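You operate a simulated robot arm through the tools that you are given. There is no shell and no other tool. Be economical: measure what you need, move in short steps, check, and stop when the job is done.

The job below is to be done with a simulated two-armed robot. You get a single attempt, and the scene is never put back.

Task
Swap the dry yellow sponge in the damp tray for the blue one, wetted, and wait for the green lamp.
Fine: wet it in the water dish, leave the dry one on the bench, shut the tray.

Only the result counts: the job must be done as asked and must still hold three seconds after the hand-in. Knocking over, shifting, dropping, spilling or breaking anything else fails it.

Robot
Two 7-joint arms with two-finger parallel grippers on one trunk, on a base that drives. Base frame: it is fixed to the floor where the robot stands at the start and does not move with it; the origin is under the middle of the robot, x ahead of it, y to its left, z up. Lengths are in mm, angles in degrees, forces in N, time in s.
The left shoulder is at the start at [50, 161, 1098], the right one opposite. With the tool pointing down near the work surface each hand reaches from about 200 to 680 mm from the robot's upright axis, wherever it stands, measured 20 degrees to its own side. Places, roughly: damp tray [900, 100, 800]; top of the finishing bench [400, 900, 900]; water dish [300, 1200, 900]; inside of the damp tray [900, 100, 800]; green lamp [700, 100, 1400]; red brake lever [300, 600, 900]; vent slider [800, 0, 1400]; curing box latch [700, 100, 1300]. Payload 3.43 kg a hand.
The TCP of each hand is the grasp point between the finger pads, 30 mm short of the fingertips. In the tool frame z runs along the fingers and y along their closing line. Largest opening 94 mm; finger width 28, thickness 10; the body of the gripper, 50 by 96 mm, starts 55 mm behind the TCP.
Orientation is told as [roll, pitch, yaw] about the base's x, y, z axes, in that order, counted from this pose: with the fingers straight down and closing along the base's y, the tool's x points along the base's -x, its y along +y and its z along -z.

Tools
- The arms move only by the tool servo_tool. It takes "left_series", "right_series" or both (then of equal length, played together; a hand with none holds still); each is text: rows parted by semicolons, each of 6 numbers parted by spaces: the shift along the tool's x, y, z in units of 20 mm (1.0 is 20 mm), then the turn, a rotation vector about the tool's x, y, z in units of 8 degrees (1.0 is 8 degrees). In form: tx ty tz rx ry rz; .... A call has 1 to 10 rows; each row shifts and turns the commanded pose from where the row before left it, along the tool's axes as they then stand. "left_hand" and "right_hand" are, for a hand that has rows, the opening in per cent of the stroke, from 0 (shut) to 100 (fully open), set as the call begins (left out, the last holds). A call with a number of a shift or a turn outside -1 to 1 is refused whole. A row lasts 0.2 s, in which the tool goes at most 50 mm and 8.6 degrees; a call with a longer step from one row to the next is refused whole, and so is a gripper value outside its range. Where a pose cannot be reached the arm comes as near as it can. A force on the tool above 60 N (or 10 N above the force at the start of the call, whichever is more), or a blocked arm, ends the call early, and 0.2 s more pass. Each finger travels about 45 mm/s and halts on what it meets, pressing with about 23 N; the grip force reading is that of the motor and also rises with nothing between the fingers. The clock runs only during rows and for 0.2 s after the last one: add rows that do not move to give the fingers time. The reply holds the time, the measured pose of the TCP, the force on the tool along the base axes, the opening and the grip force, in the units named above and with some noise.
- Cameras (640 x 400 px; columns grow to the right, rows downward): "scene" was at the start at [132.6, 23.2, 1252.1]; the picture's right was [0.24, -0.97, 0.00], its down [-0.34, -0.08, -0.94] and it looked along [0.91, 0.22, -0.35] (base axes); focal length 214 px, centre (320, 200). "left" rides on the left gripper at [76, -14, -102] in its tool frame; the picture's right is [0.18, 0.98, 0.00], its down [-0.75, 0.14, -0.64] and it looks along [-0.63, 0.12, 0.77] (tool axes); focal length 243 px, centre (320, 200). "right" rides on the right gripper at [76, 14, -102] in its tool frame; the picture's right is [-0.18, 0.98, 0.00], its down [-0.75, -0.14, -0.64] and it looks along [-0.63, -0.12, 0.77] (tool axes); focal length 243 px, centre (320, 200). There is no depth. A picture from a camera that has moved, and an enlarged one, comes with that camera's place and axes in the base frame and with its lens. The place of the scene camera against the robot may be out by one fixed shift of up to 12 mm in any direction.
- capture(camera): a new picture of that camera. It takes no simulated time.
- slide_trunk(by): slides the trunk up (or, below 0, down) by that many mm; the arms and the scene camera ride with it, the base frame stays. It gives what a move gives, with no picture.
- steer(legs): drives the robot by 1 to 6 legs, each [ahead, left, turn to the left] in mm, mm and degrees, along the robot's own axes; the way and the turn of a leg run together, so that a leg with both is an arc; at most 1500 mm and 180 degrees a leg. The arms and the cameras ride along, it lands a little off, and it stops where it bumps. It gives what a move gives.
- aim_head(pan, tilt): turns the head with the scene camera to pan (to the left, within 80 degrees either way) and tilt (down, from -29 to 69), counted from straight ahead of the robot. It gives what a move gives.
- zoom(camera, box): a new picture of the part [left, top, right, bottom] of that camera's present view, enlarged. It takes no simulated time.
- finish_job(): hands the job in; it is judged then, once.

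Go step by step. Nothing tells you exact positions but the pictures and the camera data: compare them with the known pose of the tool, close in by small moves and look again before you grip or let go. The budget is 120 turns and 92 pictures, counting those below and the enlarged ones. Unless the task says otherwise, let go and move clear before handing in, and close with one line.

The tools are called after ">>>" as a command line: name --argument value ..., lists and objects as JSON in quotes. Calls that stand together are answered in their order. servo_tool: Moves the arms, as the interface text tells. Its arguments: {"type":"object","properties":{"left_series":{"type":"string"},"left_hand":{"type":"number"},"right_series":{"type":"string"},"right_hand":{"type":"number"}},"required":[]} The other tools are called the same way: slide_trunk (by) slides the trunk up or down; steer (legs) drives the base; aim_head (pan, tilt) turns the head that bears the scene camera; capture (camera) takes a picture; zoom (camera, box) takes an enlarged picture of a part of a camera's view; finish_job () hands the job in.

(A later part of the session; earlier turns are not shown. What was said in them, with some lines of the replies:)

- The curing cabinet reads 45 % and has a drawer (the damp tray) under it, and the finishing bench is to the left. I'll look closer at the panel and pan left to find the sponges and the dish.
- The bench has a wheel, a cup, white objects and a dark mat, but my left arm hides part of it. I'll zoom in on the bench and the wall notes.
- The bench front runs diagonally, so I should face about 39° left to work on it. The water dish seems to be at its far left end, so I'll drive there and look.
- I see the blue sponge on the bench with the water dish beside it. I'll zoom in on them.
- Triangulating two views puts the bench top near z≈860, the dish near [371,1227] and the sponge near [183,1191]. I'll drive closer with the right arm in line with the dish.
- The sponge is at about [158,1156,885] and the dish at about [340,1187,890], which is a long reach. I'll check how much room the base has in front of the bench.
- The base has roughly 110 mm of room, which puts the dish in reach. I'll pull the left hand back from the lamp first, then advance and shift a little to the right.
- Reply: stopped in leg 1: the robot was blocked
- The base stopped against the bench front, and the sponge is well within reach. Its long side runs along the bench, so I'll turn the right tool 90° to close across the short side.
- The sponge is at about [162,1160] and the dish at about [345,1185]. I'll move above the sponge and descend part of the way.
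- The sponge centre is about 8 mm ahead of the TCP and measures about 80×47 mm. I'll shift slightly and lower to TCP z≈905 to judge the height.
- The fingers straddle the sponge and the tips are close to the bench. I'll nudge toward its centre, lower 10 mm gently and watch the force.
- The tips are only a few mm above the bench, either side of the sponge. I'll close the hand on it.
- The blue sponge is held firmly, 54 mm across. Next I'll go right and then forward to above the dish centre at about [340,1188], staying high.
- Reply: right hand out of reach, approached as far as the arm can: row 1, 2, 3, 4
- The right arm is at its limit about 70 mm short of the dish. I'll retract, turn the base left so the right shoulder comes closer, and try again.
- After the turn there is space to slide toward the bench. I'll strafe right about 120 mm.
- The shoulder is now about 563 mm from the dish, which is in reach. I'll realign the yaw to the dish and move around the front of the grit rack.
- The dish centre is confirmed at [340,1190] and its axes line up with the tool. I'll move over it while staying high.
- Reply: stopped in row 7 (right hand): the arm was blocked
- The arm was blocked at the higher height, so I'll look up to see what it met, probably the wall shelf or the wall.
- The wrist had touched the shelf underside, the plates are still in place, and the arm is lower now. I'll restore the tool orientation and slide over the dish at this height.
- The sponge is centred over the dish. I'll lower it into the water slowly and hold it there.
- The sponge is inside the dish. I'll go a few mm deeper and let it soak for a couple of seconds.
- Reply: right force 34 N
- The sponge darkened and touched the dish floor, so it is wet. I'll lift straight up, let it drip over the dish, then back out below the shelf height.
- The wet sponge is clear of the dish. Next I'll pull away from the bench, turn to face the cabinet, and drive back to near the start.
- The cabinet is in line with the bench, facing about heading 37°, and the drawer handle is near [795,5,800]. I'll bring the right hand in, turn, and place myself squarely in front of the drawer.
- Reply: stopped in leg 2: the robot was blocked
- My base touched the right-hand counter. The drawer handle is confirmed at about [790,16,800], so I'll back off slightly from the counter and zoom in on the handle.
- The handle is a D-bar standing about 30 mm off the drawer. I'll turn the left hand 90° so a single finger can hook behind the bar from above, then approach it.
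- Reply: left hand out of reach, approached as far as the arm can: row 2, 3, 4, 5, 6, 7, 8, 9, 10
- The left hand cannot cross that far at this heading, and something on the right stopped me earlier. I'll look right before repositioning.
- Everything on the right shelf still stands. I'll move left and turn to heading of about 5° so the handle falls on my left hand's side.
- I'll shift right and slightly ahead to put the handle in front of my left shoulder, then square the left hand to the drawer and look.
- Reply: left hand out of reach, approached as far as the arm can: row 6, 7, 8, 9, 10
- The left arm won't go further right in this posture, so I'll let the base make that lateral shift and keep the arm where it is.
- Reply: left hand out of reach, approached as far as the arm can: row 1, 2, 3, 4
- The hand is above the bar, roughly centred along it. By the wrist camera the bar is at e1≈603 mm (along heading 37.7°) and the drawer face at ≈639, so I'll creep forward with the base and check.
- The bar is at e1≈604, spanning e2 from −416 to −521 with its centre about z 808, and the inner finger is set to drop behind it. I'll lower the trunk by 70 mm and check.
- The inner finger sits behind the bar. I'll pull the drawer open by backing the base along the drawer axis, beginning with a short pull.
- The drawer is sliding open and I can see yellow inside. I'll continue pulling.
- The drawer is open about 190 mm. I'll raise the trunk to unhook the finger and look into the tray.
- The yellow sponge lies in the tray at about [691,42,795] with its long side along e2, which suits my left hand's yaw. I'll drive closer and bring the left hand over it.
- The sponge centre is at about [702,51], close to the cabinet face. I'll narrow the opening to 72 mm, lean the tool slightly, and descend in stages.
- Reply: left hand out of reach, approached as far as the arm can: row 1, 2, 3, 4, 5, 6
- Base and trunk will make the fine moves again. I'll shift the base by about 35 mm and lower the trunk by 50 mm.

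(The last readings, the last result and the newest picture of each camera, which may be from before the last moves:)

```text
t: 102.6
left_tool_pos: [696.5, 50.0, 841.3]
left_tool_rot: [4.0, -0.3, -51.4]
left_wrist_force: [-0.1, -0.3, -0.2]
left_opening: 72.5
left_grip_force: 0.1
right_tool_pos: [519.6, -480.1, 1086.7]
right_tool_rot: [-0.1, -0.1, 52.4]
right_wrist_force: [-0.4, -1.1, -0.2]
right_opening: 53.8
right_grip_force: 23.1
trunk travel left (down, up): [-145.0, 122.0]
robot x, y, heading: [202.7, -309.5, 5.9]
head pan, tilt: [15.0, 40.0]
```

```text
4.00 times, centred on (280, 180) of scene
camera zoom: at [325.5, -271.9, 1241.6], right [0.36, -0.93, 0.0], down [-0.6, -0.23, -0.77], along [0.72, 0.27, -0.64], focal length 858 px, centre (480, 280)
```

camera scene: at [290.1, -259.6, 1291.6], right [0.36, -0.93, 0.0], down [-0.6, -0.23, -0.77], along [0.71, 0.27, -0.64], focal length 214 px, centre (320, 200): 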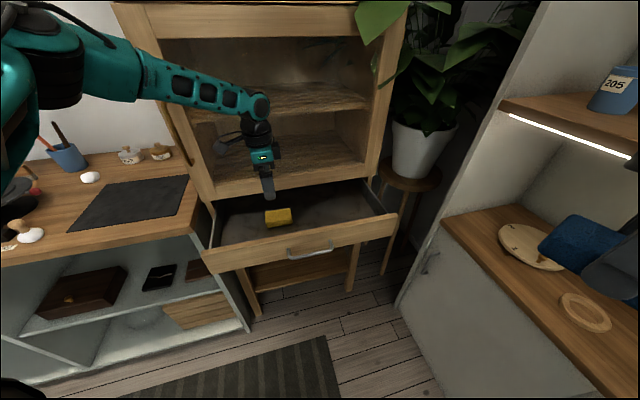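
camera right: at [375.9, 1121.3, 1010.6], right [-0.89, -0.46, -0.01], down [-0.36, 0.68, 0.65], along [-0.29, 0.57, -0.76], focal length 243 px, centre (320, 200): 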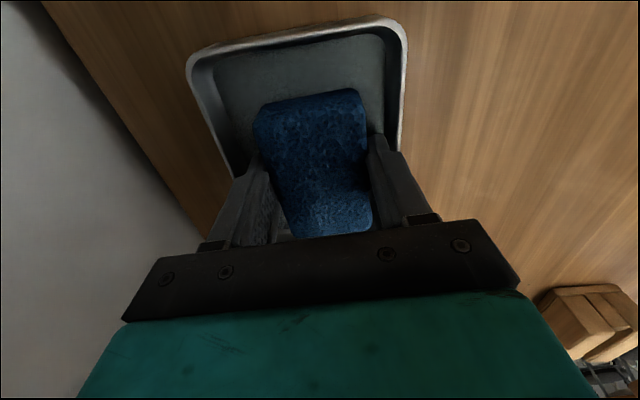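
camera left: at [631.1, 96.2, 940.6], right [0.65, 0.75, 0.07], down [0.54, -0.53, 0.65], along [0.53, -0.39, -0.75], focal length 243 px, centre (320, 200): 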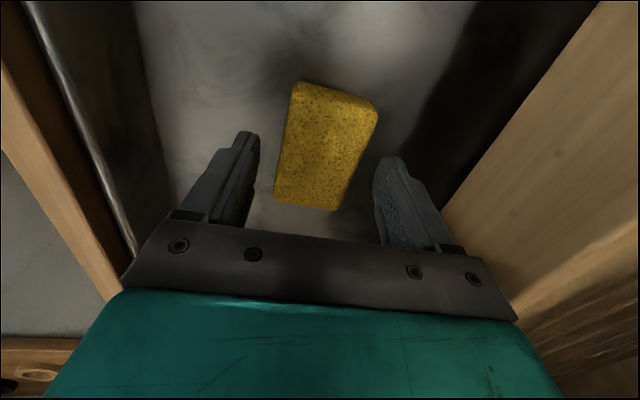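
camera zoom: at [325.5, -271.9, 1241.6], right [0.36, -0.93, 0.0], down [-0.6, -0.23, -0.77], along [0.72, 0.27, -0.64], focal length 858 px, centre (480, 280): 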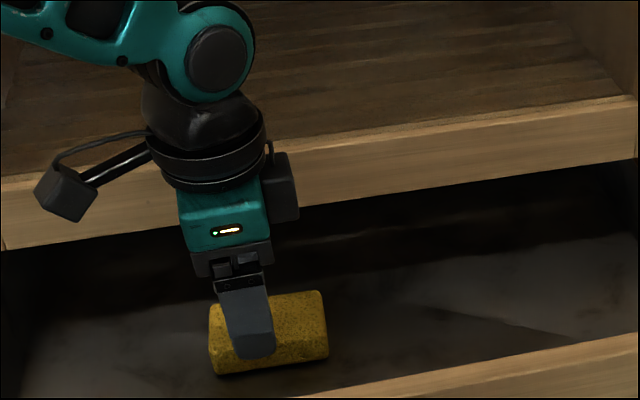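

I'm nearly aligned, needing about 9 mm more to the right. I'll make that small base move and lower 30 mm.

>>> steer --legs '[[9, -7, 0]]'

>>> slide_trunk --by -30

>>> capture --camera "left"

>>> zoom --camera "scene" --box '[220, 150, 340, 225]'

```text
t: 103.4
left_tool_pos: [703.4, 47.2, 840.6]
left_tool_rot: [4.1, -0.6, -51.5]
left_wrist_force: [-0.2, 0.4, 0.1]
left_opening: 72.5
left_grip_force: 0.0
right_tool_pos: [526.4, -484.6, 1090.1]
right_tool_rot: [-0.4, 0.1, 52.6]
right_wrist_force: [0.5, 0.1, 1.2]
right_opening: 54.0
right_grip_force: 23.6
trunk travel left (down, up): [-145.0, 122.0]
robot x, y, heading: [214.2, -312.5, 6.0]
head pan, tilt: [15.0, 40.0]
```

```text
t: 104.1
left_tool_pos: [705.0, 45.7, 808.9]
left_tool_rot: [4.0, -0.6, -51.5]
left_wrist_force: [0.5, 0.0, 0.1]
left_opening: 72.8
left_grip_force: 0.1
right_tool_pos: [527.5, -483.7, 1058.3]
right_tool_rot: [-0.2, 0.3, 52.5]
right_wrist_force: [1.3, -0.6, -0.6]
right_opening: 53.6
right_grip_force: 22.8
trunk travel left (down, up): [-115.0, 152.0]
robot x, y, heading: [208.4, -312.5, 6.2]
head pan, tilt: [15.0, 40.0]
```

```text
26 pictures are left
camera left: at [638.6, 93.7, 909.6], right [0.65, 0.76, 0.07], down [0.54, -0.52, 0.66], along [0.53, -0.39, -0.75], focal length 243 px, centre (320, 200)
```

left: 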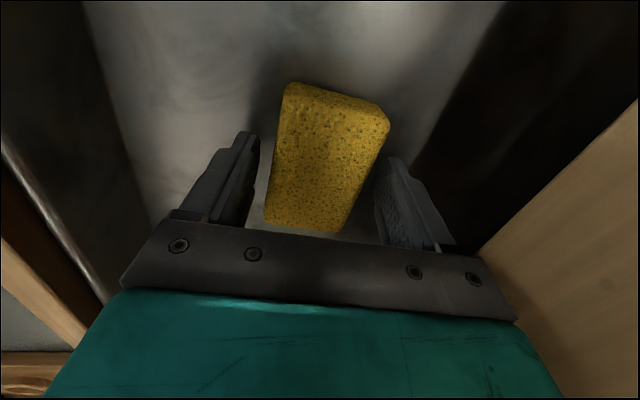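

```text
5.33 times, centred on (280, 188) of scene
camera zoom: at [332.3, -273.2, 1211.4], right [0.36, -0.93, 0.0], down [-0.6, -0.23, -0.77], along [0.72, 0.27, -0.64], focal length 1144 px, centre (533, 267)
```

zoom: 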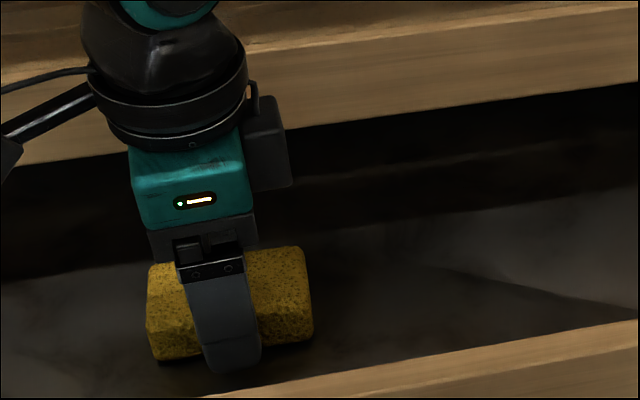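

The fingers straddle the yellow sponge with their tips near the tray floor. I'll close on it and lift with the trunk.

>>> servo_tool --left_series "0 0 0 0 0 0;0 0 0 0 0 0;0 0 0 0 0 0;0 0 0 0 0 0;0 0 0 0 0 0" --left_hand 0

>>> slide_trunk --by 150

>>> capture --camera "scene"

```text
t: 105.3
left_tool_pos: [705.3, 47.1, 810.2]
left_tool_rot: [4.0, -0.6, -51.5]
left_wrist_force: [-1.5, 0.3, 2.1]
left_opening: 54.7
left_grip_force: 23.1
right_tool_pos: [527.6, -482.4, 1058.2]
right_tool_rot: [-0.3, 0.4, 52.6]
right_wrist_force: [0.0, -0.9, 0.5]
right_opening: 53.4
right_grip_force: 22.6
trunk travel left (down, up): [-115.0, 152.0]
robot x, y, heading: [216.9, -313.5, 5.9]
head pan, tilt: [15.0, 40.0]
```

```text
t: 107.1
left_tool_pos: [707.4, 43.0, 960.8]
left_tool_rot: [4.0, -0.2, -51.5]
left_wrist_force: [-0.2, 1.0, -0.5]
left_opening: 54.1
left_grip_force: 23.4
right_tool_pos: [530.8, -487.0, 1206.7]
right_tool_rot: [0.1, 0.1, 52.5]
right_wrist_force: [0.7, -0.4, -0.3]
right_opening: 53.5
right_grip_force: 22.9
trunk travel left (down, up): [-265.0, 2.0]
robot x, y, heading: [210.5, -311.4, 6.0]
head pan, tilt: [15.0, 40.0]
```

```text
24 pictures are left
camera scene: at [335.2, -277.3, 1361.6], right [0.36, -0.93, 0.0], down [-0.6, -0.23, -0.77], along [0.72, 0.27, -0.64], focal length 214 px, centre (320, 200)
```

scene: 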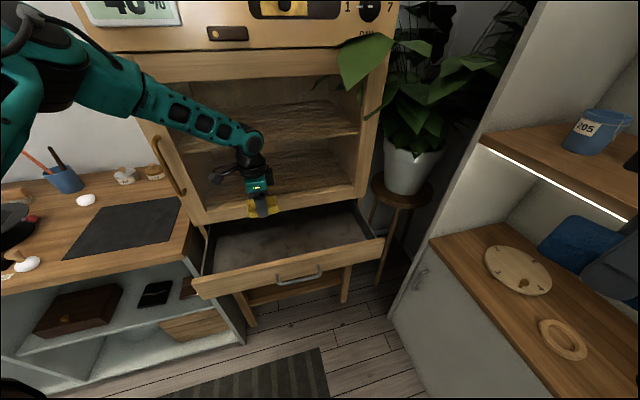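

The yellow sponge is out. The only clear bare wood is where the blue one lay, so I'll back away, turn, and drive along the bench to set it down there.

>>> steer --legs '[[-250, 0, 0], [0, 0, 32], [0, 770, 0]]'

>>> aim_head --pan 15 --tilt 35

>>> capture --camera "scene"

```text
t: 113.9
left_tool_pos: [-231.2, 826.7, 961.6]
left_tool_rot: [4.0, -0.4, -19.6]
left_wrist_force: [0.0, 0.5, -0.7]
left_opening: 53.7
left_grip_force: 23.6
right_tool_pos: [-98.6, 283.6, 1207.7]
right_tool_rot: [0.0, 0.1, 84.5]
right_wrist_force: [-0.2, -0.2, -0.3]
right_opening: 54.0
right_grip_force: 22.7
trunk travel left (down, up): [-265.0, 2.0]
robot x, y, heading: [-458.6, 262.9, 38.0]
head pan, tilt: [15.0, 40.0]
stopped in leg 3: the robot was blocked; the commanded pose is now the measured one
```

```text
t: 114.6
left_tool_pos: [-231.0, 826.3, 960.9]
left_tool_rot: [4.0, -0.4, -19.6]
left_wrist_force: [-0.4, 0.8, -0.5]
left_opening: 53.9
left_grip_force: 23.6
right_tool_pos: [-98.4, 283.4, 1206.1]
right_tool_rot: [0.0, 0.2, 84.4]
right_wrist_force: [-0.1, 0.6, -0.5]
right_opening: 53.9
right_grip_force: 23.5
trunk travel left (down, up): [-265.0, 2.0]
robot x, y, heading: [-458.2, 261.1, 38.0]
head pan, tilt: [15.0, 35.0]
```

```text
23 pictures are left
camera scene: at [-372.4, 358.4, 1369.1], right [0.8, -0.6, 0.0], down [-0.35, -0.46, -0.82], along [0.49, 0.65, -0.57], focal length 214 px, centre (320, 200)
```

scene: 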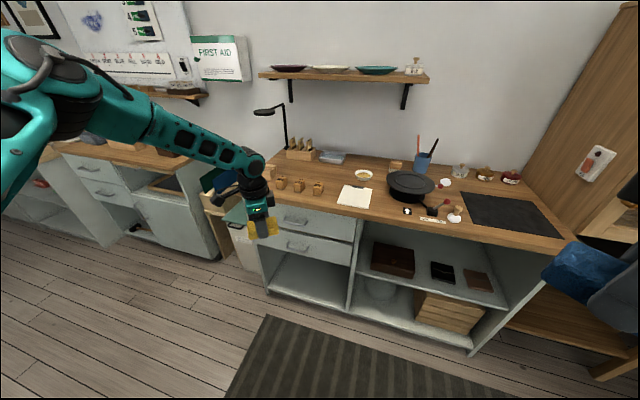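

A floor obstacle stopped the strafe, but the lateral position is already good. I'll raise the left hand a little and drive straight ahead to put the sponge over the free wood.

>>> servo_tool --left_series "0 0 -0.8 0 0 0;0 0 -0.8 0 0 0;0 0 -0.8 0 0 0"

>>> steer --legs '[[450, 15, 0]]'

>>> capture --camera "left"

>>> capture --camera "scene"

```text
t: 115.4
left_tool_pos: [-231.7, 823.4, 1010.9]
left_tool_rot: [4.1, -0.4, -19.7]
left_wrist_force: [-0.6, -0.3, 0.0]
left_opening: 53.8
left_grip_force: 22.9
right_tool_pos: [-98.5, 283.5, 1207.0]
right_tool_rot: [0.0, 0.1, 84.3]
right_wrist_force: [0.2, 0.0, -0.2]
right_opening: 53.6
right_grip_force: 23.1
trunk travel left (down, up): [-265.0, 2.0]
robot x, y, heading: [-456.9, 261.7, 38.1]
head pan, tilt: [15.0, 35.0]
```

```text
t: 118.1
left_tool_pos: [124.1, 1118.0, 1010.6]
left_tool_rot: [4.0, -0.4, -19.7]
left_wrist_force: [-0.2, -0.9, 0.1]
left_opening: 53.7
left_grip_force: 23.3
right_tool_pos: [255.0, 576.9, 1206.9]
right_tool_rot: [0.1, 0.1, 84.3]
right_wrist_force: [0.2, 0.3, 0.0]
right_opening: 53.7
right_grip_force: 22.7
trunk travel left (down, up): [-265.0, 2.0]
robot x, y, heading: [-103.9, 556.7, 38.0]
head pan, tilt: [15.0, 35.0]
```

```text
22 pictures are left
camera left: at [42.9, 1123.0, 1110.5], right [0.16, 0.99, 0.07], down [0.74, -0.16, 0.66], along [0.66, -0.05, -0.75], focal length 243 px, centre (320, 200)
```

left: 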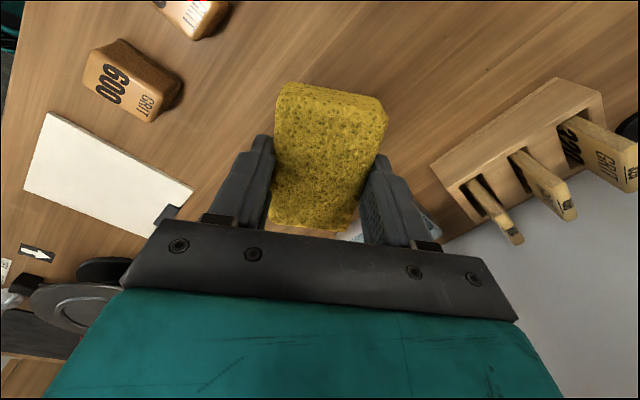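

```text
21 pictures are left
camera scene: at [-18.3, 653.4, 1369.1], right [0.8, -0.6, 0.0], down [-0.35, -0.46, -0.82], along [0.49, 0.65, -0.57], focal length 214 px, centre (320, 200)
```

scene: 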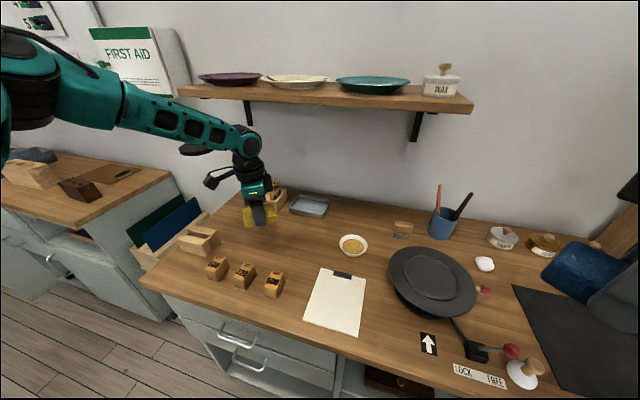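

The yellow sponge hangs over clear wood between the blocks and the rack. I'll lower with the trunk to just above the bench.

>>> slide_trunk --by -105

>>> capture --camera "left"

>>> zoom --camera "scene" --box '[190, 130, 350, 230]'

```text
t: 119.5
left_tool_pos: [123.8, 1116.9, 905.6]
left_tool_rot: [4.0, -0.4, -19.8]
left_wrist_force: [0.1, -0.2, 0.0]
left_opening: 53.8
left_grip_force: 22.8
right_tool_pos: [254.5, 576.4, 1102.6]
right_tool_rot: [0.0, 0.0, 84.2]
right_wrist_force: [0.2, -0.9, -0.7]
right_opening: 53.7
right_grip_force: 23.0
trunk travel left (down, up): [-160.0, 107.0]
robot x, y, heading: [-107.4, 555.5, 37.8]
head pan, tilt: [15.0, 35.0]
```

```text
20 pictures are left
camera left: at [42.6, 1122.7, 1005.9], right [0.16, 0.99, 0.07], down [0.74, -0.16, 0.66], along [0.66, -0.05, -0.75], focal length 243 px, centre (320, 200)
```

left: 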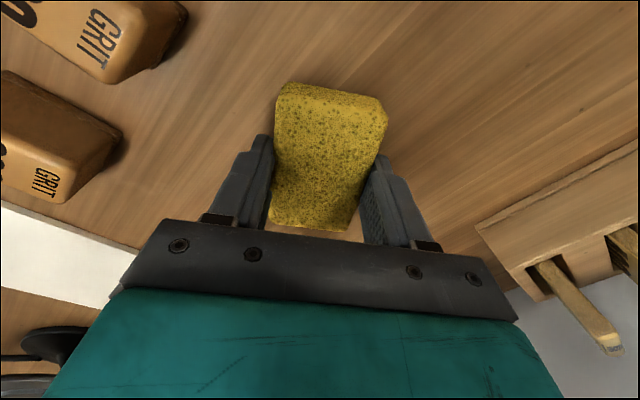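

```text
4.00 times, centred on (270, 180) of scene
camera zoom: at [-18.8, 653.0, 1264.2], right [0.8, -0.6, 0.0], down [-0.35, -0.46, -0.82], along [0.49, 0.65, -0.57], focal length 858 px, centre (520, 280)
```

zoom: 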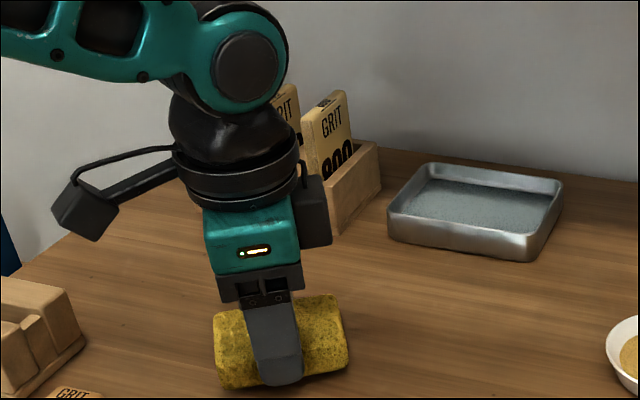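

The sponge is almost on the wood. I'll lower in small trunk steps and watch the wrist force.

>>> slide_trunk --by -5

>>> slide_trunk --by -4

```text
t: 120.0
left_tool_pos: [123.4, 1117.4, 900.0]
left_tool_rot: [4.0, -0.5, -19.7]
left_wrist_force: [-0.3, -0.6, 0.2]
left_opening: 53.9
left_grip_force: 23.5
right_tool_pos: [254.6, 577.0, 1097.8]
right_tool_rot: [0.0, 0.1, 84.3]
right_wrist_force: [0.3, -0.4, -0.2]
right_opening: 54.0
right_grip_force: 23.9
trunk travel left (down, up): [-155.0, 112.0]
robot x, y, heading: [-106.1, 555.8, 37.9]
head pan, tilt: [15.0, 35.0]
```

```text
t: 120.6
left_tool_pos: [123.3, 1117.1, 899.8]
left_tool_rot: [4.2, -0.6, -19.6]
left_wrist_force: [-2.7, 1.5, 12.8]
left_opening: 53.8
left_grip_force: 22.6
right_tool_pos: [253.9, 574.9, 1093.9]
right_tool_rot: [-0.1, 0.1, 84.4]
right_wrist_force: [0.4, -0.4, -0.6]
right_opening: 53.6
right_grip_force: 23.0
trunk travel left (down, up): [-151.0, 116.0]
robot x, y, heading: [-107.2, 557.7, 38.1]
head pan, tilt: [15.0, 35.0]
```

The wrist reads 12.8 N, so the sponge is in contact with the bench. I'll release it and raise the trunk.

>>> servo_tool --left_series "0 0 0 0 0 0;0 0 0 0 0 0;0 0 0 0 0 0;0 0 0 0 0 0" --left_hand 85

>>> slide_trunk --by 110

>>> capture --camera "scene"

```text
t: 121.6
left_tool_pos: [123.2, 1117.4, 897.1]
left_tool_rot: [4.1, -0.4, -19.9]
left_wrist_force: [0.1, 0.6, -0.8]
left_opening: 79.9
left_grip_force: 0.1
right_tool_pos: [255.2, 576.4, 1093.2]
right_tool_rot: [0.0, 0.1, 84.3]
right_wrist_force: [-1.1, 0.3, -0.3]
right_opening: 53.6
right_grip_force: 23.2
trunk travel left (down, up): [-151.0, 116.0]
robot x, y, heading: [-104.9, 557.1, 37.8]
head pan, tilt: [15.0, 35.0]
```

```text
t: 123.0
left_tool_pos: [124.1, 1116.2, 1006.1]
left_tool_rot: [4.0, -0.4, -19.7]
left_wrist_force: [0.3, -0.2, 0.0]
left_opening: 79.6
left_grip_force: 0.0
right_tool_pos: [254.4, 577.0, 1202.4]
right_tool_rot: [0.1, 0.2, 84.4]
right_wrist_force: [0.9, 0.1, 0.3]
right_opening: 53.8
right_grip_force: 23.2
trunk travel left (down, up): [-261.0, 6.0]
robot x, y, heading: [-105.9, 559.6, 37.9]
head pan, tilt: [15.0, 35.0]
```

```text
18 pictures are left
camera scene: at [-18.6, 653.2, 1365.1], right [0.8, -0.6, 0.0], down [-0.35, -0.46, -0.82], along [0.49, 0.65, -0.57], focal length 214 px, centre (320, 200)
```

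scene: 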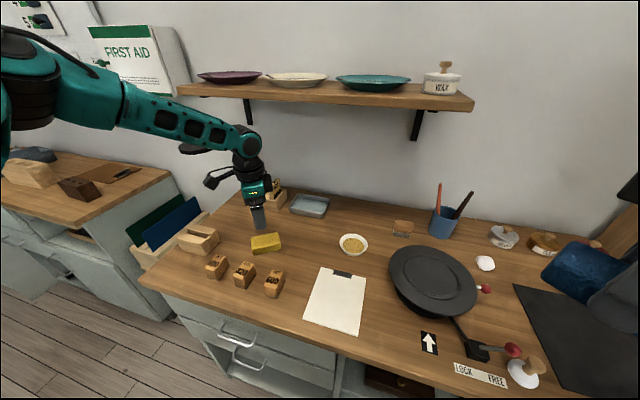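

The yellow sponge rests on the bench wood. I'll back away, tuck the left hand in and up, and return to the open drawer.

>>> steer --legs '[[-255, 0, 0]]'

>>> servo_tool --left_series "0.53 -0.84 -0.4 0 0 0;0.53 -0.84 -0.4 0 0 0;0.53 -0.84 -0.4 0 0 0;0.53 -0.84 -0.4 0 0 0;0.53 -0.84 -0.4 0 0 0;0.53 -0.84 -0.4 0 0 0;0.53 -0.84 -0.4 0 0 0;0.53 -0.84 -0.4 0 0 0;0.53 -0.84 -0.4 0 0 0;0.53 -0.84 -0.4 0 0 0"

>>> steer --legs '[[0, -857, 0]]'

```text
t: 124.8
left_tool_pos: [-79.9, 958.1, 1007.0]
left_tool_rot: [4.1, -0.4, -19.8]
left_wrist_force: [0.0, -0.1, 1.3]
left_opening: 79.8
left_grip_force: 0.0
right_tool_pos: [52.2, 418.6, 1203.8]
right_tool_rot: [0.1, 0.1, 84.4]
right_wrist_force: [-0.4, -0.1, 0.0]
right_opening: 53.8
right_grip_force: 22.8
trunk travel left (down, up): [-261.0, 6.0]
robot x, y, heading: [-311.5, 401.1, 38.0]
head pan, tilt: [15.0, 35.0]
```

```text
t: 127.0
left_tool_pos: [-237.7, 832.3, 1072.9]
left_tool_rot: [4.1, -0.5, -19.8]
left_wrist_force: [0.3, -0.2, -0.1]
left_opening: 79.5
left_grip_force: 0.0
right_tool_pos: [51.8, 418.1, 1202.8]
right_tool_rot: [0.0, 0.1, 84.3]
right_wrist_force: [-0.6, 0.0, 0.0]
right_opening: 54.0
right_grip_force: 22.4
trunk travel left (down, up): [-261.0, 6.0]
robot x, y, heading: [-309.1, 398.3, 37.9]
head pan, tilt: [15.0, 35.0]
```

```text
t: 131.6
left_tool_pos: [288.3, 149.2, 1072.6]
left_tool_rot: [4.0, -0.4, -21.0]
left_wrist_force: [-0.3, -0.6, -0.1]
left_opening: 79.6
left_grip_force: 0.1
right_tool_pos: [569.0, -268.1, 1204.1]
right_tool_rot: [0.2, 0.1, 82.9]
right_wrist_force: [-0.5, 0.1, -0.8]
right_opening: 53.8
right_grip_force: 22.6
trunk travel left (down, up): [-261.0, 6.0]
robot x, y, heading: [210.7, -278.8, 36.7]
head pan, tilt: [15.0, 35.0]
```

I'm back in front of the open drawer. I'll lower the trunk, square the right hand, and bring the blue sponge over the tray.

>>> slide_trunk --by -120

>>> servo_tool --right_series "0 0 0 0 0 -0.94;0 0 0 0 0 -0.94;0 0 0 0 0 -0.94;0 0 0 0 0 -0.94;0 0 0 0 0 -0.94;0 0 0 0 0 -0.94;-0.75 -0.9 0.5 0 0 0;-0.75 -0.9 0.5 0 0 0;-0.75 -0.9 0.5 0 0 0;-0.75 -0.9 0.5 0 0 0"

>>> servo_tool --right_series "-0.75 -0.9 0.5 0 0 0;-0.75 -0.9 0.5 0 0 0;-0.75 -0.9 0.5 0 0 0;-0.75 -0.9 0.5 0 0 0;0 -0.9 0.5 0 0 0;0 -0.9 0.5 0 0 0;0 -0.9 0.5 0 0 0;0 -0.9 0.5 0 0 0;0 -0.9 0.5 0 0 0;0 -0.9 0.5 0 0 0"

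>>> aim_head --pan 0 --tilt 40

>>> capture --camera "scene"

>>> capture --camera "right"

```text
t: 133.1
left_tool_pos: [288.4, 151.0, 952.3]
left_tool_rot: [4.0, -0.5, -21.1]
left_wrist_force: [-0.6, -0.4, -0.3]
left_opening: 79.7
left_grip_force: 0.1
right_tool_pos: [569.5, -267.8, 1083.4]
right_tool_rot: [0.0, 0.2, 83.1]
right_wrist_force: [-0.3, -1.3, -0.8]
right_opening: 53.5
right_grip_force: 23.0
trunk travel left (down, up): [-141.0, 126.0]
robot x, y, heading: [208.4, -280.1, 36.7]
head pan, tilt: [15.0, 35.0]
```

```text
t: 135.3
left_tool_pos: [288.2, 150.8, 953.5]
left_tool_rot: [4.0, -0.4, -21.0]
left_wrist_force: [0.1, -0.1, -0.2]
left_opening: 80.0
left_grip_force: 0.2
right_tool_pos: [588.5, -173.2, 1041.8]
right_tool_rot: [0.1, 0.1, 128.0]
right_wrist_force: [0.2, 0.8, -0.3]
right_opening: 54.0
right_grip_force: 23.4
trunk travel left (down, up): [-141.0, 126.0]
robot x, y, heading: [206.1, -277.2, 36.6]
head pan, tilt: [15.0, 35.0]
```

```text
t: 137.5
left_tool_pos: [288.4, 150.8, 952.5]
left_tool_rot: [3.9, -0.3, -21.0]
left_wrist_force: [0.3, 0.3, -0.4]
left_opening: 80.0
left_grip_force: 0.2
right_tool_pos: [693.0, -17.4, 943.0]
right_tool_rot: [0.1, 0.0, 128.1]
right_wrist_force: [0.5, 0.6, 0.0]
right_opening: 53.6
right_grip_force: 23.0
trunk travel left (down, up): [-141.0, 126.0]
robot x, y, heading: [207.1, -279.3, 36.6]
head pan, tilt: [15.0, 35.0]
```

```text
t: 138.2
left_tool_pos: [288.5, 149.7, 953.3]
left_tool_rot: [3.9, -0.3, -21.0]
left_wrist_force: [0.3, -0.9, -0.3]
left_opening: 79.9
left_grip_force: 0.1
right_tool_pos: [693.6, -16.9, 943.2]
right_tool_rot: [0.0, 0.0, 128.2]
right_wrist_force: [0.3, -0.2, 0.2]
right_opening: 54.1
right_grip_force: 23.2
trunk travel left (down, up): [-141.0, 126.0]
robot x, y, heading: [207.8, -281.3, 36.3]
head pan, tilt: [0.0, 40.0]
```

```text
17 pictures are left
camera scene: at [310.8, -203.5, 1237.6], right [0.6, -0.8, 0.0], down [-0.52, -0.38, -0.77], along [0.61, 0.46, -0.64], focal length 214 px, centre (320, 200)
```

scene: 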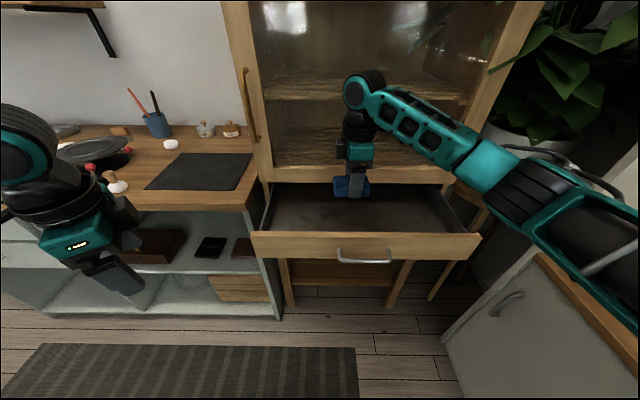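

```text
16 pictures are left
camera right: at [729.5, -86.3, 1045.5], right [-0.89, -0.46, 0.0], down [-0.35, 0.68, 0.64], along [-0.3, 0.57, -0.77], focal length 243 px, centre (320, 200)
```

right: 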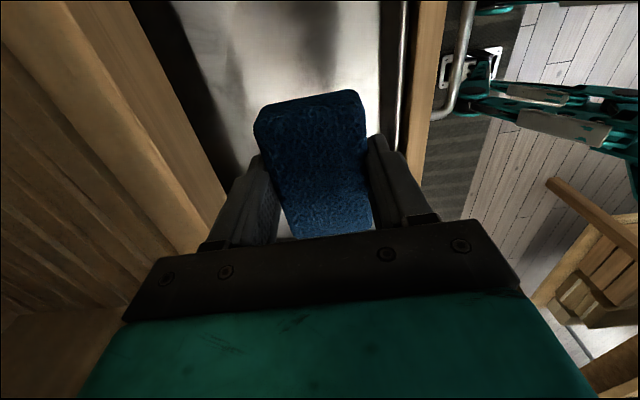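

The blue sponge is centred over the tray. I'll lower it, stopping just above the expected contact height of about 806.

>>> servo_tool --right_series "0 0 0.8 0 0 0;0 0 0.8 0 0 0;0 0 0.8 0 0 0;0 0 0.8 0 0 0;0 0 0.8 0 0 0;0 0 0.8 0 0 0;0 0 0.8 0 0 0;0 0 0.7 0 0 0"

>>> servo_tool --right_series "0 0 0.15 0 0 0;0 0 0.15 0 0 0;0 0 0.15 0 0 0"

>>> zoom --camera "scene" --box '[240, 100, 480, 250]'

```text
t: 140.1
left_tool_pos: [288.5, 149.5, 952.0]
left_tool_rot: [4.0, -0.4, -21.0]
left_wrist_force: [0.2, -1.2, 0.3]
left_opening: 80.2
left_grip_force: 0.1
right_tool_pos: [690.8, -17.7, 816.6]
right_tool_rot: [0.1, 0.0, 128.2]
right_wrist_force: [-0.3, 0.0, -0.9]
right_opening: 53.8
right_grip_force: 22.9
trunk travel left (down, up): [-141.0, 126.0]
robot x, y, heading: [209.5, -282.3, 36.5]
head pan, tilt: [0.0, 40.0]
```

```text
t: 140.8
left_tool_pos: [288.1, 150.6, 952.2]
left_tool_rot: [4.0, -0.3, -20.9]
left_wrist_force: [-0.5, 0.4, 0.2]
left_opening: 79.9
left_grip_force: 0.1
right_tool_pos: [692.9, -17.8, 807.6]
right_tool_rot: [0.1, 0.0, 128.2]
right_wrist_force: [-0.5, 0.5, 0.2]
right_opening: 53.9
right_grip_force: 22.4
trunk travel left (down, up): [-141.0, 126.0]
robot x, y, heading: [205.4, -281.9, 36.7]
head pan, tilt: [0.0, 40.0]
```

```text
2.67 times, centred on (360, 175) of scene
camera zoom: at [310.9, -203.6, 1237.6], right [0.6, -0.8, 0.0], down [-0.52, -0.38, -0.77], along [0.61, 0.46, -0.64], focal length 572 px, centre (213, 267)
```

zoom: 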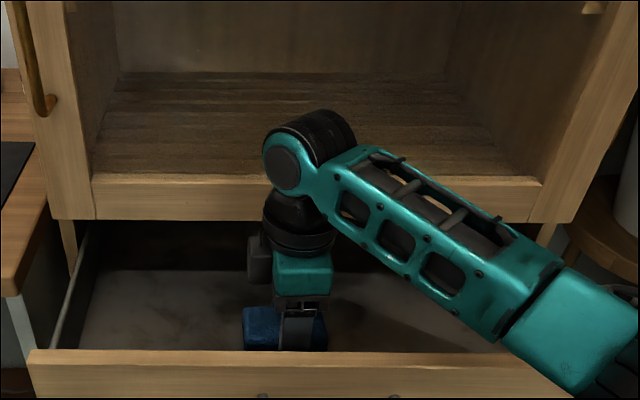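

No contact yet, so I'll lower a few mm at a time.

>>> servo_tool --right_series "0 0 0.1 0 0 0;0 0 0.1 0 0 0"

>>> servo_tool --right_series "0 0 0.1 0 0 0;0 0 0.1 0 0 0"

```text
t: 141.4
left_tool_pos: [287.0, 149.6, 953.6]
left_tool_rot: [4.2, -0.4, -21.0]
left_wrist_force: [0.3, 0.6, 0.5]
left_opening: 79.9
left_grip_force: 0.1
right_tool_pos: [692.7, -17.8, 807.4]
right_tool_rot: [-0.2, 0.0, 128.3]
right_wrist_force: [0.3, -1.4, 14.3]
right_opening: 53.9
right_grip_force: 22.8
trunk travel left (down, up): [-141.0, 126.0]
robot x, y, heading: [208.2, -279.7, 36.7]
head pan, tilt: [0.0, 40.0]
```

```text
t: 142.1
left_tool_pos: [286.7, 148.6, 954.7]
left_tool_rot: [4.2, -0.5, -21.0]
left_wrist_force: [-0.5, -0.5, 0.7]
left_opening: 80.0
left_grip_force: 0.0
right_tool_pos: [693.0, -18.3, 807.7]
right_tool_rot: [-0.7, -0.1, 128.2]
right_wrist_force: [0.8, -4.0, 40.2]
right_opening: 53.9
right_grip_force: 23.0
trunk travel left (down, up): [-141.0, 126.0]
robot x, y, heading: [206.8, -278.1, 36.6]
head pan, tilt: [0.0, 40.0]
```

The sponge is on the tray floor. I'll relieve the pressure, open, and lift straight out.

>>> servo_tool --right_series "0 0 -0.3 0 0 0"

>>> servo_tool --right_series "0 0 0 0 0 0;0 0 0 0 0 0;0 0 0 0 0 0;0 0 0 0 0 0" --right_hand 85

>>> servo_tool --right_series "0 0 -0.8 0 0 0;0 0 -0.8 0 0 0;0 0 -0.8 0 0 0;0 0 -0.8 0 0 0;0 0 -0.8 0 0 0;0 0 -0.8 0 0 0;0 0 -0.8 0 0 0;0 0.5 -0.8 0 0 0;0 0.8 -0.8 0 0 0;0 0.8 -0.8 0 0 0"

>>> capture --camera "right"

```text
t: 142.4
left_tool_pos: [286.5, 150.5, 951.5]
left_tool_rot: [4.0, -0.5, -21.0]
left_wrist_force: [0.1, -0.1, -0.5]
left_opening: 80.1
left_grip_force: 0.0
right_tool_pos: [693.5, -17.8, 805.4]
right_tool_rot: [-0.1, 0.1, 128.2]
right_wrist_force: [-0.6, 1.5, 20.1]
right_opening: 53.7
right_grip_force: 23.1
trunk travel left (down, up): [-141.0, 126.0]
robot x, y, heading: [210.1, -283.2, 36.5]
head pan, tilt: [0.0, 40.0]
```

```text
t: 143.4
left_tool_pos: [287.9, 151.0, 951.3]
left_tool_rot: [4.0, -0.4, -20.9]
left_wrist_force: [-0.2, -0.3, -1.5]
left_opening: 80.0
left_grip_force: 0.1
right_tool_pos: [692.8, -17.9, 805.2]
right_tool_rot: [0.2, 0.1, 128.2]
right_wrist_force: [-0.3, 0.1, 0.1]
right_opening: 79.8
right_grip_force: 0.0
trunk travel left (down, up): [-141.0, 126.0]
robot x, y, heading: [205.5, -280.4, 36.9]
head pan, tilt: [0.0, 40.0]
```

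```text
t: 145.7
left_tool_pos: [288.5, 150.2, 953.7]
left_tool_rot: [4.0, -0.4, -21.0]
left_wrist_force: [-1.3, -0.3, -0.2]
left_opening: 80.1
left_grip_force: 0.0
right_tool_pos: [659.4, -43.7, 967.0]
right_tool_rot: [0.1, 0.1, 128.1]
right_wrist_force: [-0.7, 0.3, 0.1]
right_opening: 79.8
right_grip_force: 0.1
trunk travel left (down, up): [-141.0, 126.0]
robot x, y, heading: [205.0, -280.9, 36.9]
head pan, tilt: [0.0, 40.0]
```

```text
14 pictures are left
camera right: at [697.0, -111.0, 1070.1], right [-0.89, -0.46, 0.0], down [-0.35, 0.68, 0.64], along [-0.3, 0.57, -0.77], focal length 243 px, centre (320, 200)
```

right: 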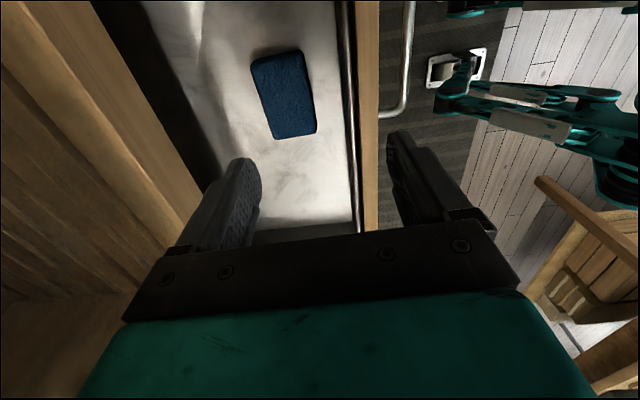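

The wet blue sponge is in the tray. I'll pull the right hand back out, close its fingers, turn it to the default yaw, and come down in front of the handle to push the drawer shut.

>>> servo_tool --right_series "0 1 0 0 0 0;0 1 0 0 0 0;0 1 0 0 0 0;0 1 0 0 0 0;0 1 0 0 0 0;0 1 0 0 0 0;0 1 0 0 0 0;0 0 0 0 0 1;0 0 0 0 0 1;0 0 0 0 0 1" --right_hand 0

>>> servo_tool --right_series "0 0 0 0 0 1;0 0 0 0 0 1;0 0 0 0 0 1;0 0 0 0 0 1;0 0 0 0 0 1;0 0 0 0 0 1;0 0 0 0 0 1;0 0 0 0 0 1;0 0 0 0 0 0.25;0 -0.8 0.5 0 0 0"

>>> capture --camera "scene"

```text
t: 147.8
left_tool_pos: [288.1, 150.4, 952.0]
left_tool_rot: [4.0, -0.5, -21.1]
left_wrist_force: [-0.3, -0.2, 0.0]
left_opening: 79.7
left_grip_force: 0.0
right_tool_pos: [550.1, -132.0, 967.0]
right_tool_rot: [0.1, 0.1, 104.0]
right_wrist_force: [0.3, 0.2, -0.5]
right_opening: 0.0
right_grip_force: 23.1
trunk travel left (down, up): [-141.0, 126.0]
robot x, y, heading: [207.6, -280.0, 36.6]
head pan, tilt: [0.0, 40.0]
```

```text
t: 150.1
left_tool_pos: [288.9, 150.7, 953.0]
left_tool_rot: [4.1, -0.4, -21.0]
left_wrist_force: [0.1, -0.2, -0.8]
left_opening: 79.7
left_grip_force: 0.0
right_tool_pos: [561.6, -142.8, 956.8]
right_tool_rot: [0.0, 0.2, 38.2]
right_wrist_force: [0.0, 0.5, -0.7]
right_opening: 0.0
right_grip_force: 23.0
trunk travel left (down, up): [-141.0, 126.0]
robot x, y, heading: [206.2, -280.8, 36.5]
head pan, tilt: [0.0, 40.0]
```

```text
13 pictures are left
camera scene: at [311.0, -203.9, 1237.6], right [0.6, -0.8, 0.0], down [-0.52, -0.38, -0.77], along [0.61, 0.46, -0.64], focal length 214 px, centre (320, 200)
```

scene: 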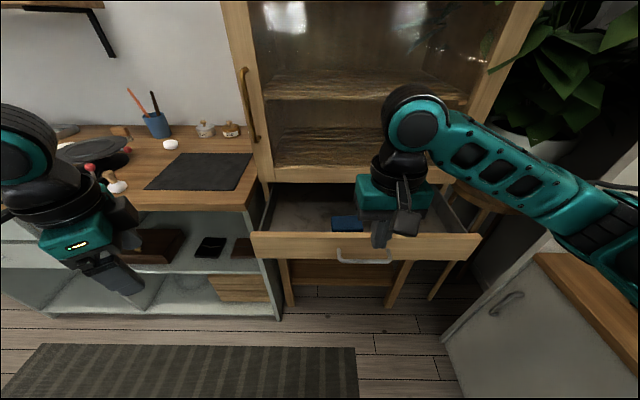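

The bar is at e1≈416, ahead of my closed fingers at 357. I'll descend in front of it.

>>> servo_tool --right_series "0.5 0 0.5 0 0 0;0 0 0.9 0 0 0;0 0 0.9 0 0 0;0 0 0.9 0 0 0;0 0 0.9 0 0 0;0 0 0.9 0 0 0;0 0 0.9 0 0 0;0 0 0.9 0 0 0;0 0 0.8 0 0 0"

>>> capture --camera "scene"

```text
t: 152.1
left_tool_pos: [288.3, 150.7, 952.8]
left_tool_rot: [3.9, -0.4, -20.9]
left_wrist_force: [-0.5, 0.2, -0.1]
left_opening: 79.9
left_grip_force: 0.0
right_tool_pos: [553.4, -150.1, 804.2]
right_tool_rot: [-0.1, 0.2, 38.2]
right_wrist_force: [0.4, 0.4, 0.9]
right_opening: 0.0
right_grip_force: 23.5
trunk travel left (down, up): [-141.0, 126.0]
robot x, y, heading: [210.5, -278.4, 36.6]
head pan, tilt: [0.0, 40.0]
```

```text
12 pictures are left
camera scene: at [310.9, -203.6, 1237.6], right [0.6, -0.8, 0.0], down [-0.52, -0.38, -0.77], along [0.61, 0.46, -0.64], focal length 214 px, centre (320, 200)
```

scene: 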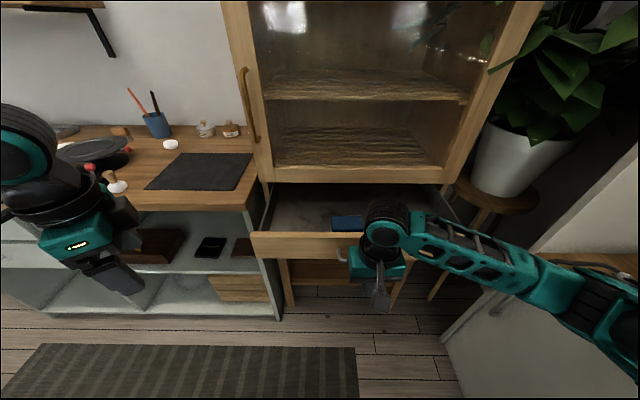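

The closed fingers are in front of the handle. I'll push forward along the drawer axis.

>>> servo_tool --right_series "-0.8 0 0 0 0 0;-0.8 0 0 0 0 0;-0.8 0 0 0 0 0;-0.8 0 0 0 0 0;-0.8 0 0 0 0 0;-0.8 0 0 0 0 0;-0.8 0 0 0 0 0;-0.8 0 0 0 0 0;-0.8 0 0 0 0 0;-0.8 0 0 0 0 0"

>>> capture --camera "scene"

```text
t: 154.2
left_tool_pos: [288.4, 150.2, 953.4]
left_tool_rot: [4.0, -0.3, -21.0]
left_wrist_force: [-0.5, 0.1, -1.1]
left_opening: 79.9
left_grip_force: 0.0
right_tool_pos: [678.1, -51.0, 804.6]
right_tool_rot: [-0.1, 0.0, 38.2]
right_wrist_force: [-1.3, 1.0, 1.4]
right_opening: 0.0
right_grip_force: 23.0
trunk travel left (down, up): [-141.0, 126.0]
robot x, y, heading: [204.7, -278.2, 36.4]
head pan, tilt: [0.0, 40.0]
```

```text
11 pictures are left
camera scene: at [310.7, -203.6, 1237.6], right [0.6, -0.8, 0.0], down [-0.52, -0.38, -0.77], along [0.61, 0.46, -0.64], focal length 214 px, centre (320, 200)
```

scene: 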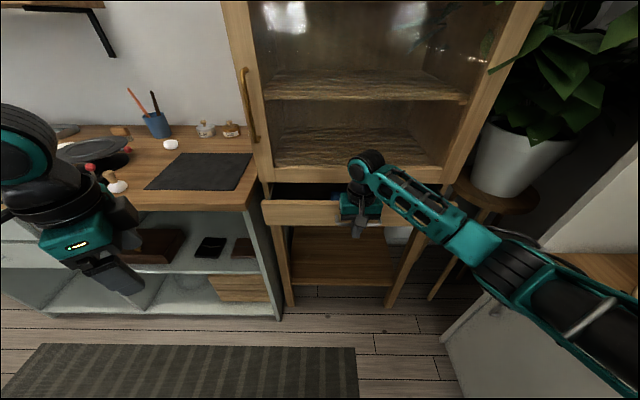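

The drawer is moving in. I'll push the last 80–90 mm until it meets resistance.

>>> servo_tool --right_series "-0.8 0 0 0 0 0;-0.8 0 0 0 0 0;-0.8 0 0 0 0 0;-0.8 0 0 0 0 0;-0.3 0 0 0 0 0;-0.3 0 0 0 0 0;-0.3 0 0 0 0 0;-0.2 0 0 0 0 0;-0.2 0 0 0 0 0"

>>> zoom --camera "scene" --box '[230, 120, 470, 270]'

```text
t: 156.4
left_tool_pos: [285.7, 147.3, 955.7]
left_tool_rot: [4.3, -0.5, -21.1]
left_wrist_force: [-0.2, -0.7, -0.2]
left_opening: 79.9
left_grip_force: 0.1
right_tool_pos: [739.8, -0.3, 803.0]
right_tool_rot: [-0.4, 1.7, 38.1]
right_wrist_force: [-16.1, -14.9, 17.9]
right_opening: 0.1
right_grip_force: 22.9
trunk travel left (down, up): [-141.0, 126.0]
robot x, y, heading: [205.4, -279.7, 36.5]
head pan, tilt: [0.0, 40.0]
stopped in row 9 (right hand): the force on the tool passed its limit (the readings are from after the stop); the commanded pose is now the measured one
```

```text
2.67 times, centred on (350, 195) of scene
camera zoom: at [306.8, -206.9, 1238.4], right [0.6, -0.8, 0.0], down [-0.51, -0.38, -0.77], along [0.62, 0.46, -0.64], focal length 572 px, centre (240, 213)
```

zoom: 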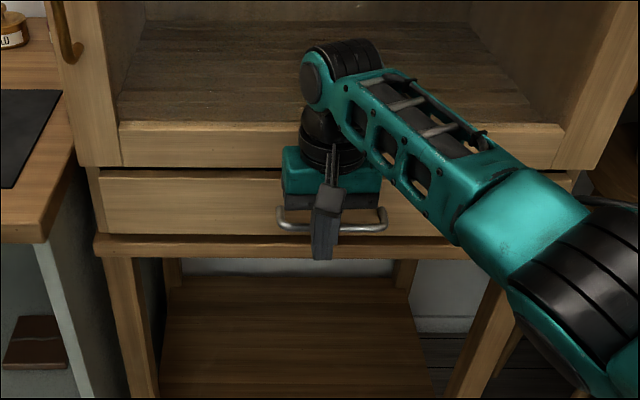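

The drawer is flush with the frame and met firm resistance. I'll back the hand straight off, raise it, and look at the panel.

>>> servo_tool --right_series "0.7 0 0 0 0 0;1 0 0 0 0 0;1 0 0 0 0 0;1 0 0 0 0 0;1 0 0 0 0 0;1 0 0 0 0 0;1 0 -0.8 0 0 0;1 0 -0.8 0 0 0;0 0 -1 0 0 0;0 0 -1 0 0 0"

>>> aim_head --pan 0 --tilt 10

>>> capture --camera "scene"

```text
t: 158.6
left_tool_pos: [288.0, 149.0, 952.0]
left_tool_rot: [3.9, -0.3, -20.9]
left_wrist_force: [0.4, 0.2, -0.2]
left_opening: 79.8
left_grip_force: 0.2
right_tool_pos: [623.3, -89.3, 873.8]
right_tool_rot: [-0.2, 1.7, 38.3]
right_wrist_force: [-0.5, -0.8, -1.0]
right_opening: 0.0
right_grip_force: 22.7
trunk travel left (down, up): [-141.0, 126.0]
robot x, y, heading: [206.6, -280.5, 36.6]
head pan, tilt: [0.0, 40.0]
```

```text
t: 159.5
left_tool_pos: [287.8, 150.0, 952.5]
left_tool_rot: [4.0, -0.4, -21.1]
left_wrist_force: [0.1, 0.9, 0.5]
left_opening: 80.0
left_grip_force: 0.1
right_tool_pos: [623.9, -90.6, 873.6]
right_tool_rot: [-0.3, 1.7, 38.3]
right_wrist_force: [0.0, 1.0, -0.5]
right_opening: 0.0
right_grip_force: 23.3
trunk travel left (down, up): [-141.0, 126.0]
robot x, y, heading: [208.7, -280.5, 36.7]
head pan, tilt: [0.0, 10.0]
```

```text
9 pictures are left
camera scene: at [316.6, -199.4, 1285.2], right [0.6, -0.8, 0.0], down [-0.14, -0.1, -0.98], along [0.79, 0.59, -0.17], focal length 214 px, centre (320, 200)
```

scene: 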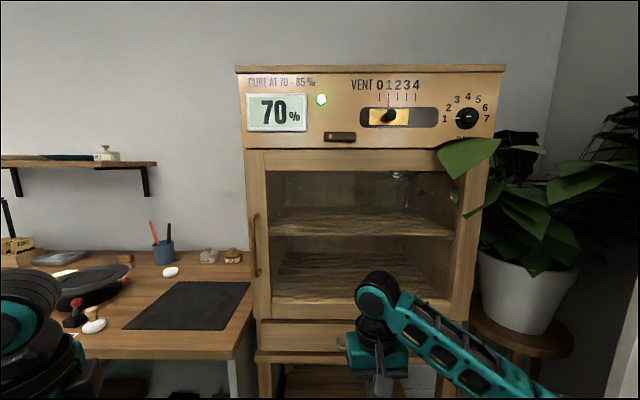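

The display reads 70 % and the green lamp is lit. I'll back away, wait a few seconds, and check that it holds.

>>> steer --legs '[[-150, 0, 0]]'

>>> servo_tool --right_series "0 0 0 0 0 0;0 0 0 0 0 0;0 0 0 0 0 0;0 0 0 0 0 0;0 0 0 0 0 0;0 0 0 0 0 0;0 0 0 0 0 0;0 0 0 0 0 0;0 0 0 0 0 0;0 0 0 0 0 0"

>>> servo_tool --right_series "0 0 0 0 0 0;0 0 0 0 0 0;0 0 0 0 0 0;0 0 0 0 0 0;0 0 0 0 0 0;0 0 0 0 0 0;0 0 0 0 0 0;0 0 0 0 0 0;0 0 0 0 0 0;0 0 0 0 0 0"

>>> aim_head --pan 0 --tilt 18

>>> capture --camera "scene"

```text
t: 160.9
left_tool_pos: [164.5, 57.1, 952.6]
left_tool_rot: [4.0, -0.5, -21.2]
left_wrist_force: [0.0, 0.1, -0.5]
left_opening: 80.0
left_grip_force: 0.1
right_tool_pos: [499.9, -183.4, 872.9]
right_tool_rot: [-0.3, 1.7, 38.0]
right_wrist_force: [-0.6, 0.1, -0.4]
right_opening: 0.0
right_grip_force: 23.4
trunk travel left (down, up): [-141.0, 126.0]
robot x, y, heading: [85.3, -372.0, 36.5]
head pan, tilt: [0.0, 10.0]
```

```text
t: 163.1
left_tool_pos: [164.0, 56.9, 952.7]
left_tool_rot: [4.0, -0.4, -21.2]
left_wrist_force: [0.9, -0.7, 0.2]
left_opening: 79.8
left_grip_force: 0.1
right_tool_pos: [499.8, -184.0, 872.4]
right_tool_rot: [-0.3, 1.7, 38.0]
right_wrist_force: [-0.5, -0.3, 0.3]
right_opening: 0.2
right_grip_force: 23.1
trunk travel left (down, up): [-141.0, 126.0]
robot x, y, heading: [82.0, -372.6, 36.1]
head pan, tilt: [0.0, 10.0]
```

```text
t: 165.3
left_tool_pos: [164.9, 57.1, 952.5]
left_tool_rot: [3.9, -0.4, -21.2]
left_wrist_force: [0.1, 0.7, 0.5]
left_opening: 79.8
left_grip_force: 0.0
right_tool_pos: [500.2, -183.9, 874.3]
right_tool_rot: [-0.3, 1.7, 38.1]
right_wrist_force: [-0.3, 0.0, -0.4]
right_opening: 0.3
right_grip_force: 23.1
trunk travel left (down, up): [-141.0, 126.0]
robot x, y, heading: [83.4, -371.6, 36.7]
head pan, tilt: [0.0, 10.0]
```

```text
t: 166.0
left_tool_pos: [164.8, 56.6, 952.7]
left_tool_rot: [4.1, -0.3, -21.3]
left_wrist_force: [-0.4, -0.1, -0.8]
left_opening: 79.8
left_grip_force: 0.0
right_tool_pos: [500.8, -183.5, 873.5]
right_tool_rot: [-0.2, 1.8, 38.1]
right_wrist_force: [0.2, -0.3, -0.5]
right_opening: 0.0
right_grip_force: 23.4
trunk travel left (down, up): [-141.0, 126.0]
robot x, y, heading: [82.4, -370.2, 36.5]
head pan, tilt: [0.0, 18.0]
```

```text
8 pictures are left
camera scene: at [192.5, -291.8, 1272.3], right [0.59, -0.81, 0.0], down [-0.25, -0.18, -0.95], along [0.77, 0.56, -0.31], focal length 214 px, centre (320, 200)
```

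scene: 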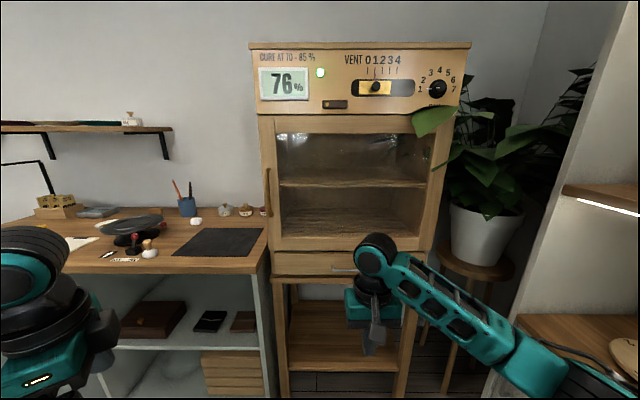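

The reading is 76 % and still rising, so I'll wait longer to make sure it settles below 85 %.

>>> servo_tool --right_series "0 0 0 0 0 0;0 0 0 0 0 0;0 0 0 0 0 0;0 0 0 0 0 0;0 0 0 0 0 0;0 0 0 0 0 0;0 0 0 0 0 0;0 0 0 0 0 0;0 0 0 0 0 0;0 0 0 0 0 0"

>>> servo_tool --right_series "0 0 0 0 0 0;0 0 0 0 0 0;0 0 0 0 0 0;0 0 0 0 0 0;0 0 0 0 0 0;0 0 0 0 0 0;0 0 0 0 0 0;0 0 0 0 0 0;0 0 0 0 0 0;0 0 0 0 0 0"

>>> servo_tool --right_series "0 0 0 0 0 0;0 0 0 0 0 0;0 0 0 0 0 0;0 0 0 0 0 0;0 0 0 0 0 0;0 0 0 0 0 0;0 0 0 0 0 0;0 0 0 0 0 0;0 0 0 0 0 0;0 0 0 0 0 0"

>>> zoom --camera "scene" --box '[240, 30, 480, 280]'

```text
t: 168.2
left_tool_pos: [165.1, 57.2, 953.1]
left_tool_rot: [4.0, -0.4, -21.1]
left_wrist_force: [-0.7, -0.3, -0.1]
left_opening: 79.7
left_grip_force: 0.1
right_tool_pos: [499.4, -184.0, 872.4]
right_tool_rot: [-0.3, 1.7, 38.0]
right_wrist_force: [0.1, -0.7, 0.1]
right_opening: 0.0
right_grip_force: 22.8
trunk travel left (down, up): [-141.0, 126.0]
robot x, y, heading: [79.3, -370.7, 36.0]
head pan, tilt: [0.0, 18.0]
```

```text
t: 170.4
left_tool_pos: [163.9, 57.1, 952.5]
left_tool_rot: [4.0, -0.3, -21.2]
left_wrist_force: [0.3, -0.5, -0.4]
left_opening: 79.9
left_grip_force: 0.0
right_tool_pos: [499.1, -184.0, 873.3]
right_tool_rot: [-0.3, 1.7, 38.1]
right_wrist_force: [-0.1, -1.0, 0.2]
right_opening: 0.0
right_grip_force: 22.8
trunk travel left (down, up): [-141.0, 126.0]
robot x, y, heading: [85.3, -371.7, 36.3]
head pan, tilt: [0.0, 18.0]
```

```text
t: 172.6
left_tool_pos: [164.9, 58.4, 952.4]
left_tool_rot: [4.0, -0.3, -21.2]
left_wrist_force: [1.0, -0.2, 0.3]
left_opening: 79.8
left_grip_force: 0.1
right_tool_pos: [501.1, -184.0, 873.2]
right_tool_rot: [-0.2, 1.6, 38.0]
right_wrist_force: [0.0, -0.4, -0.7]
right_opening: 0.0
right_grip_force: 23.2
trunk travel left (down, up): [-141.0, 126.0]
robot x, y, heading: [83.5, -373.3, 36.4]
head pan, tilt: [0.0, 18.0]
```

```text
1.60 times, centred on (360, 155) of scene
camera zoom: at [192.6, -291.8, 1272.3], right [0.59, -0.81, 0.0], down [-0.25, -0.18, -0.95], along [0.77, 0.56, -0.31], focal length 343 px, centre (256, 272)
```

zoom: 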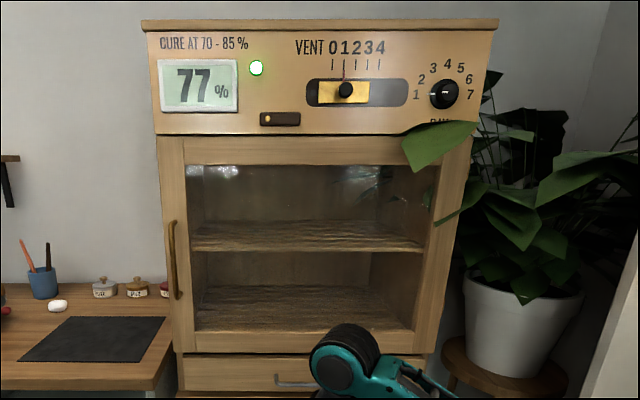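

The humidity has settled at 77 %, inside the 70–85 % band. The green lamp is lit, the drawer is shut, the yellow sponge is on the bench and both hands are clear, so I'm handing in.

>>> finish_job

```text
The job is handed in.
```

The swap is done: the wetted blue sponge is in the shut damp tray, the dry yellow one is on the bench, and the green lamp is lit at a steady 77 %; on the way the right wrist bumped the underside of the plate shelf, the base bumped the bench front and twice stopped against something unseen, and nothing looked moved in the pictures I took.
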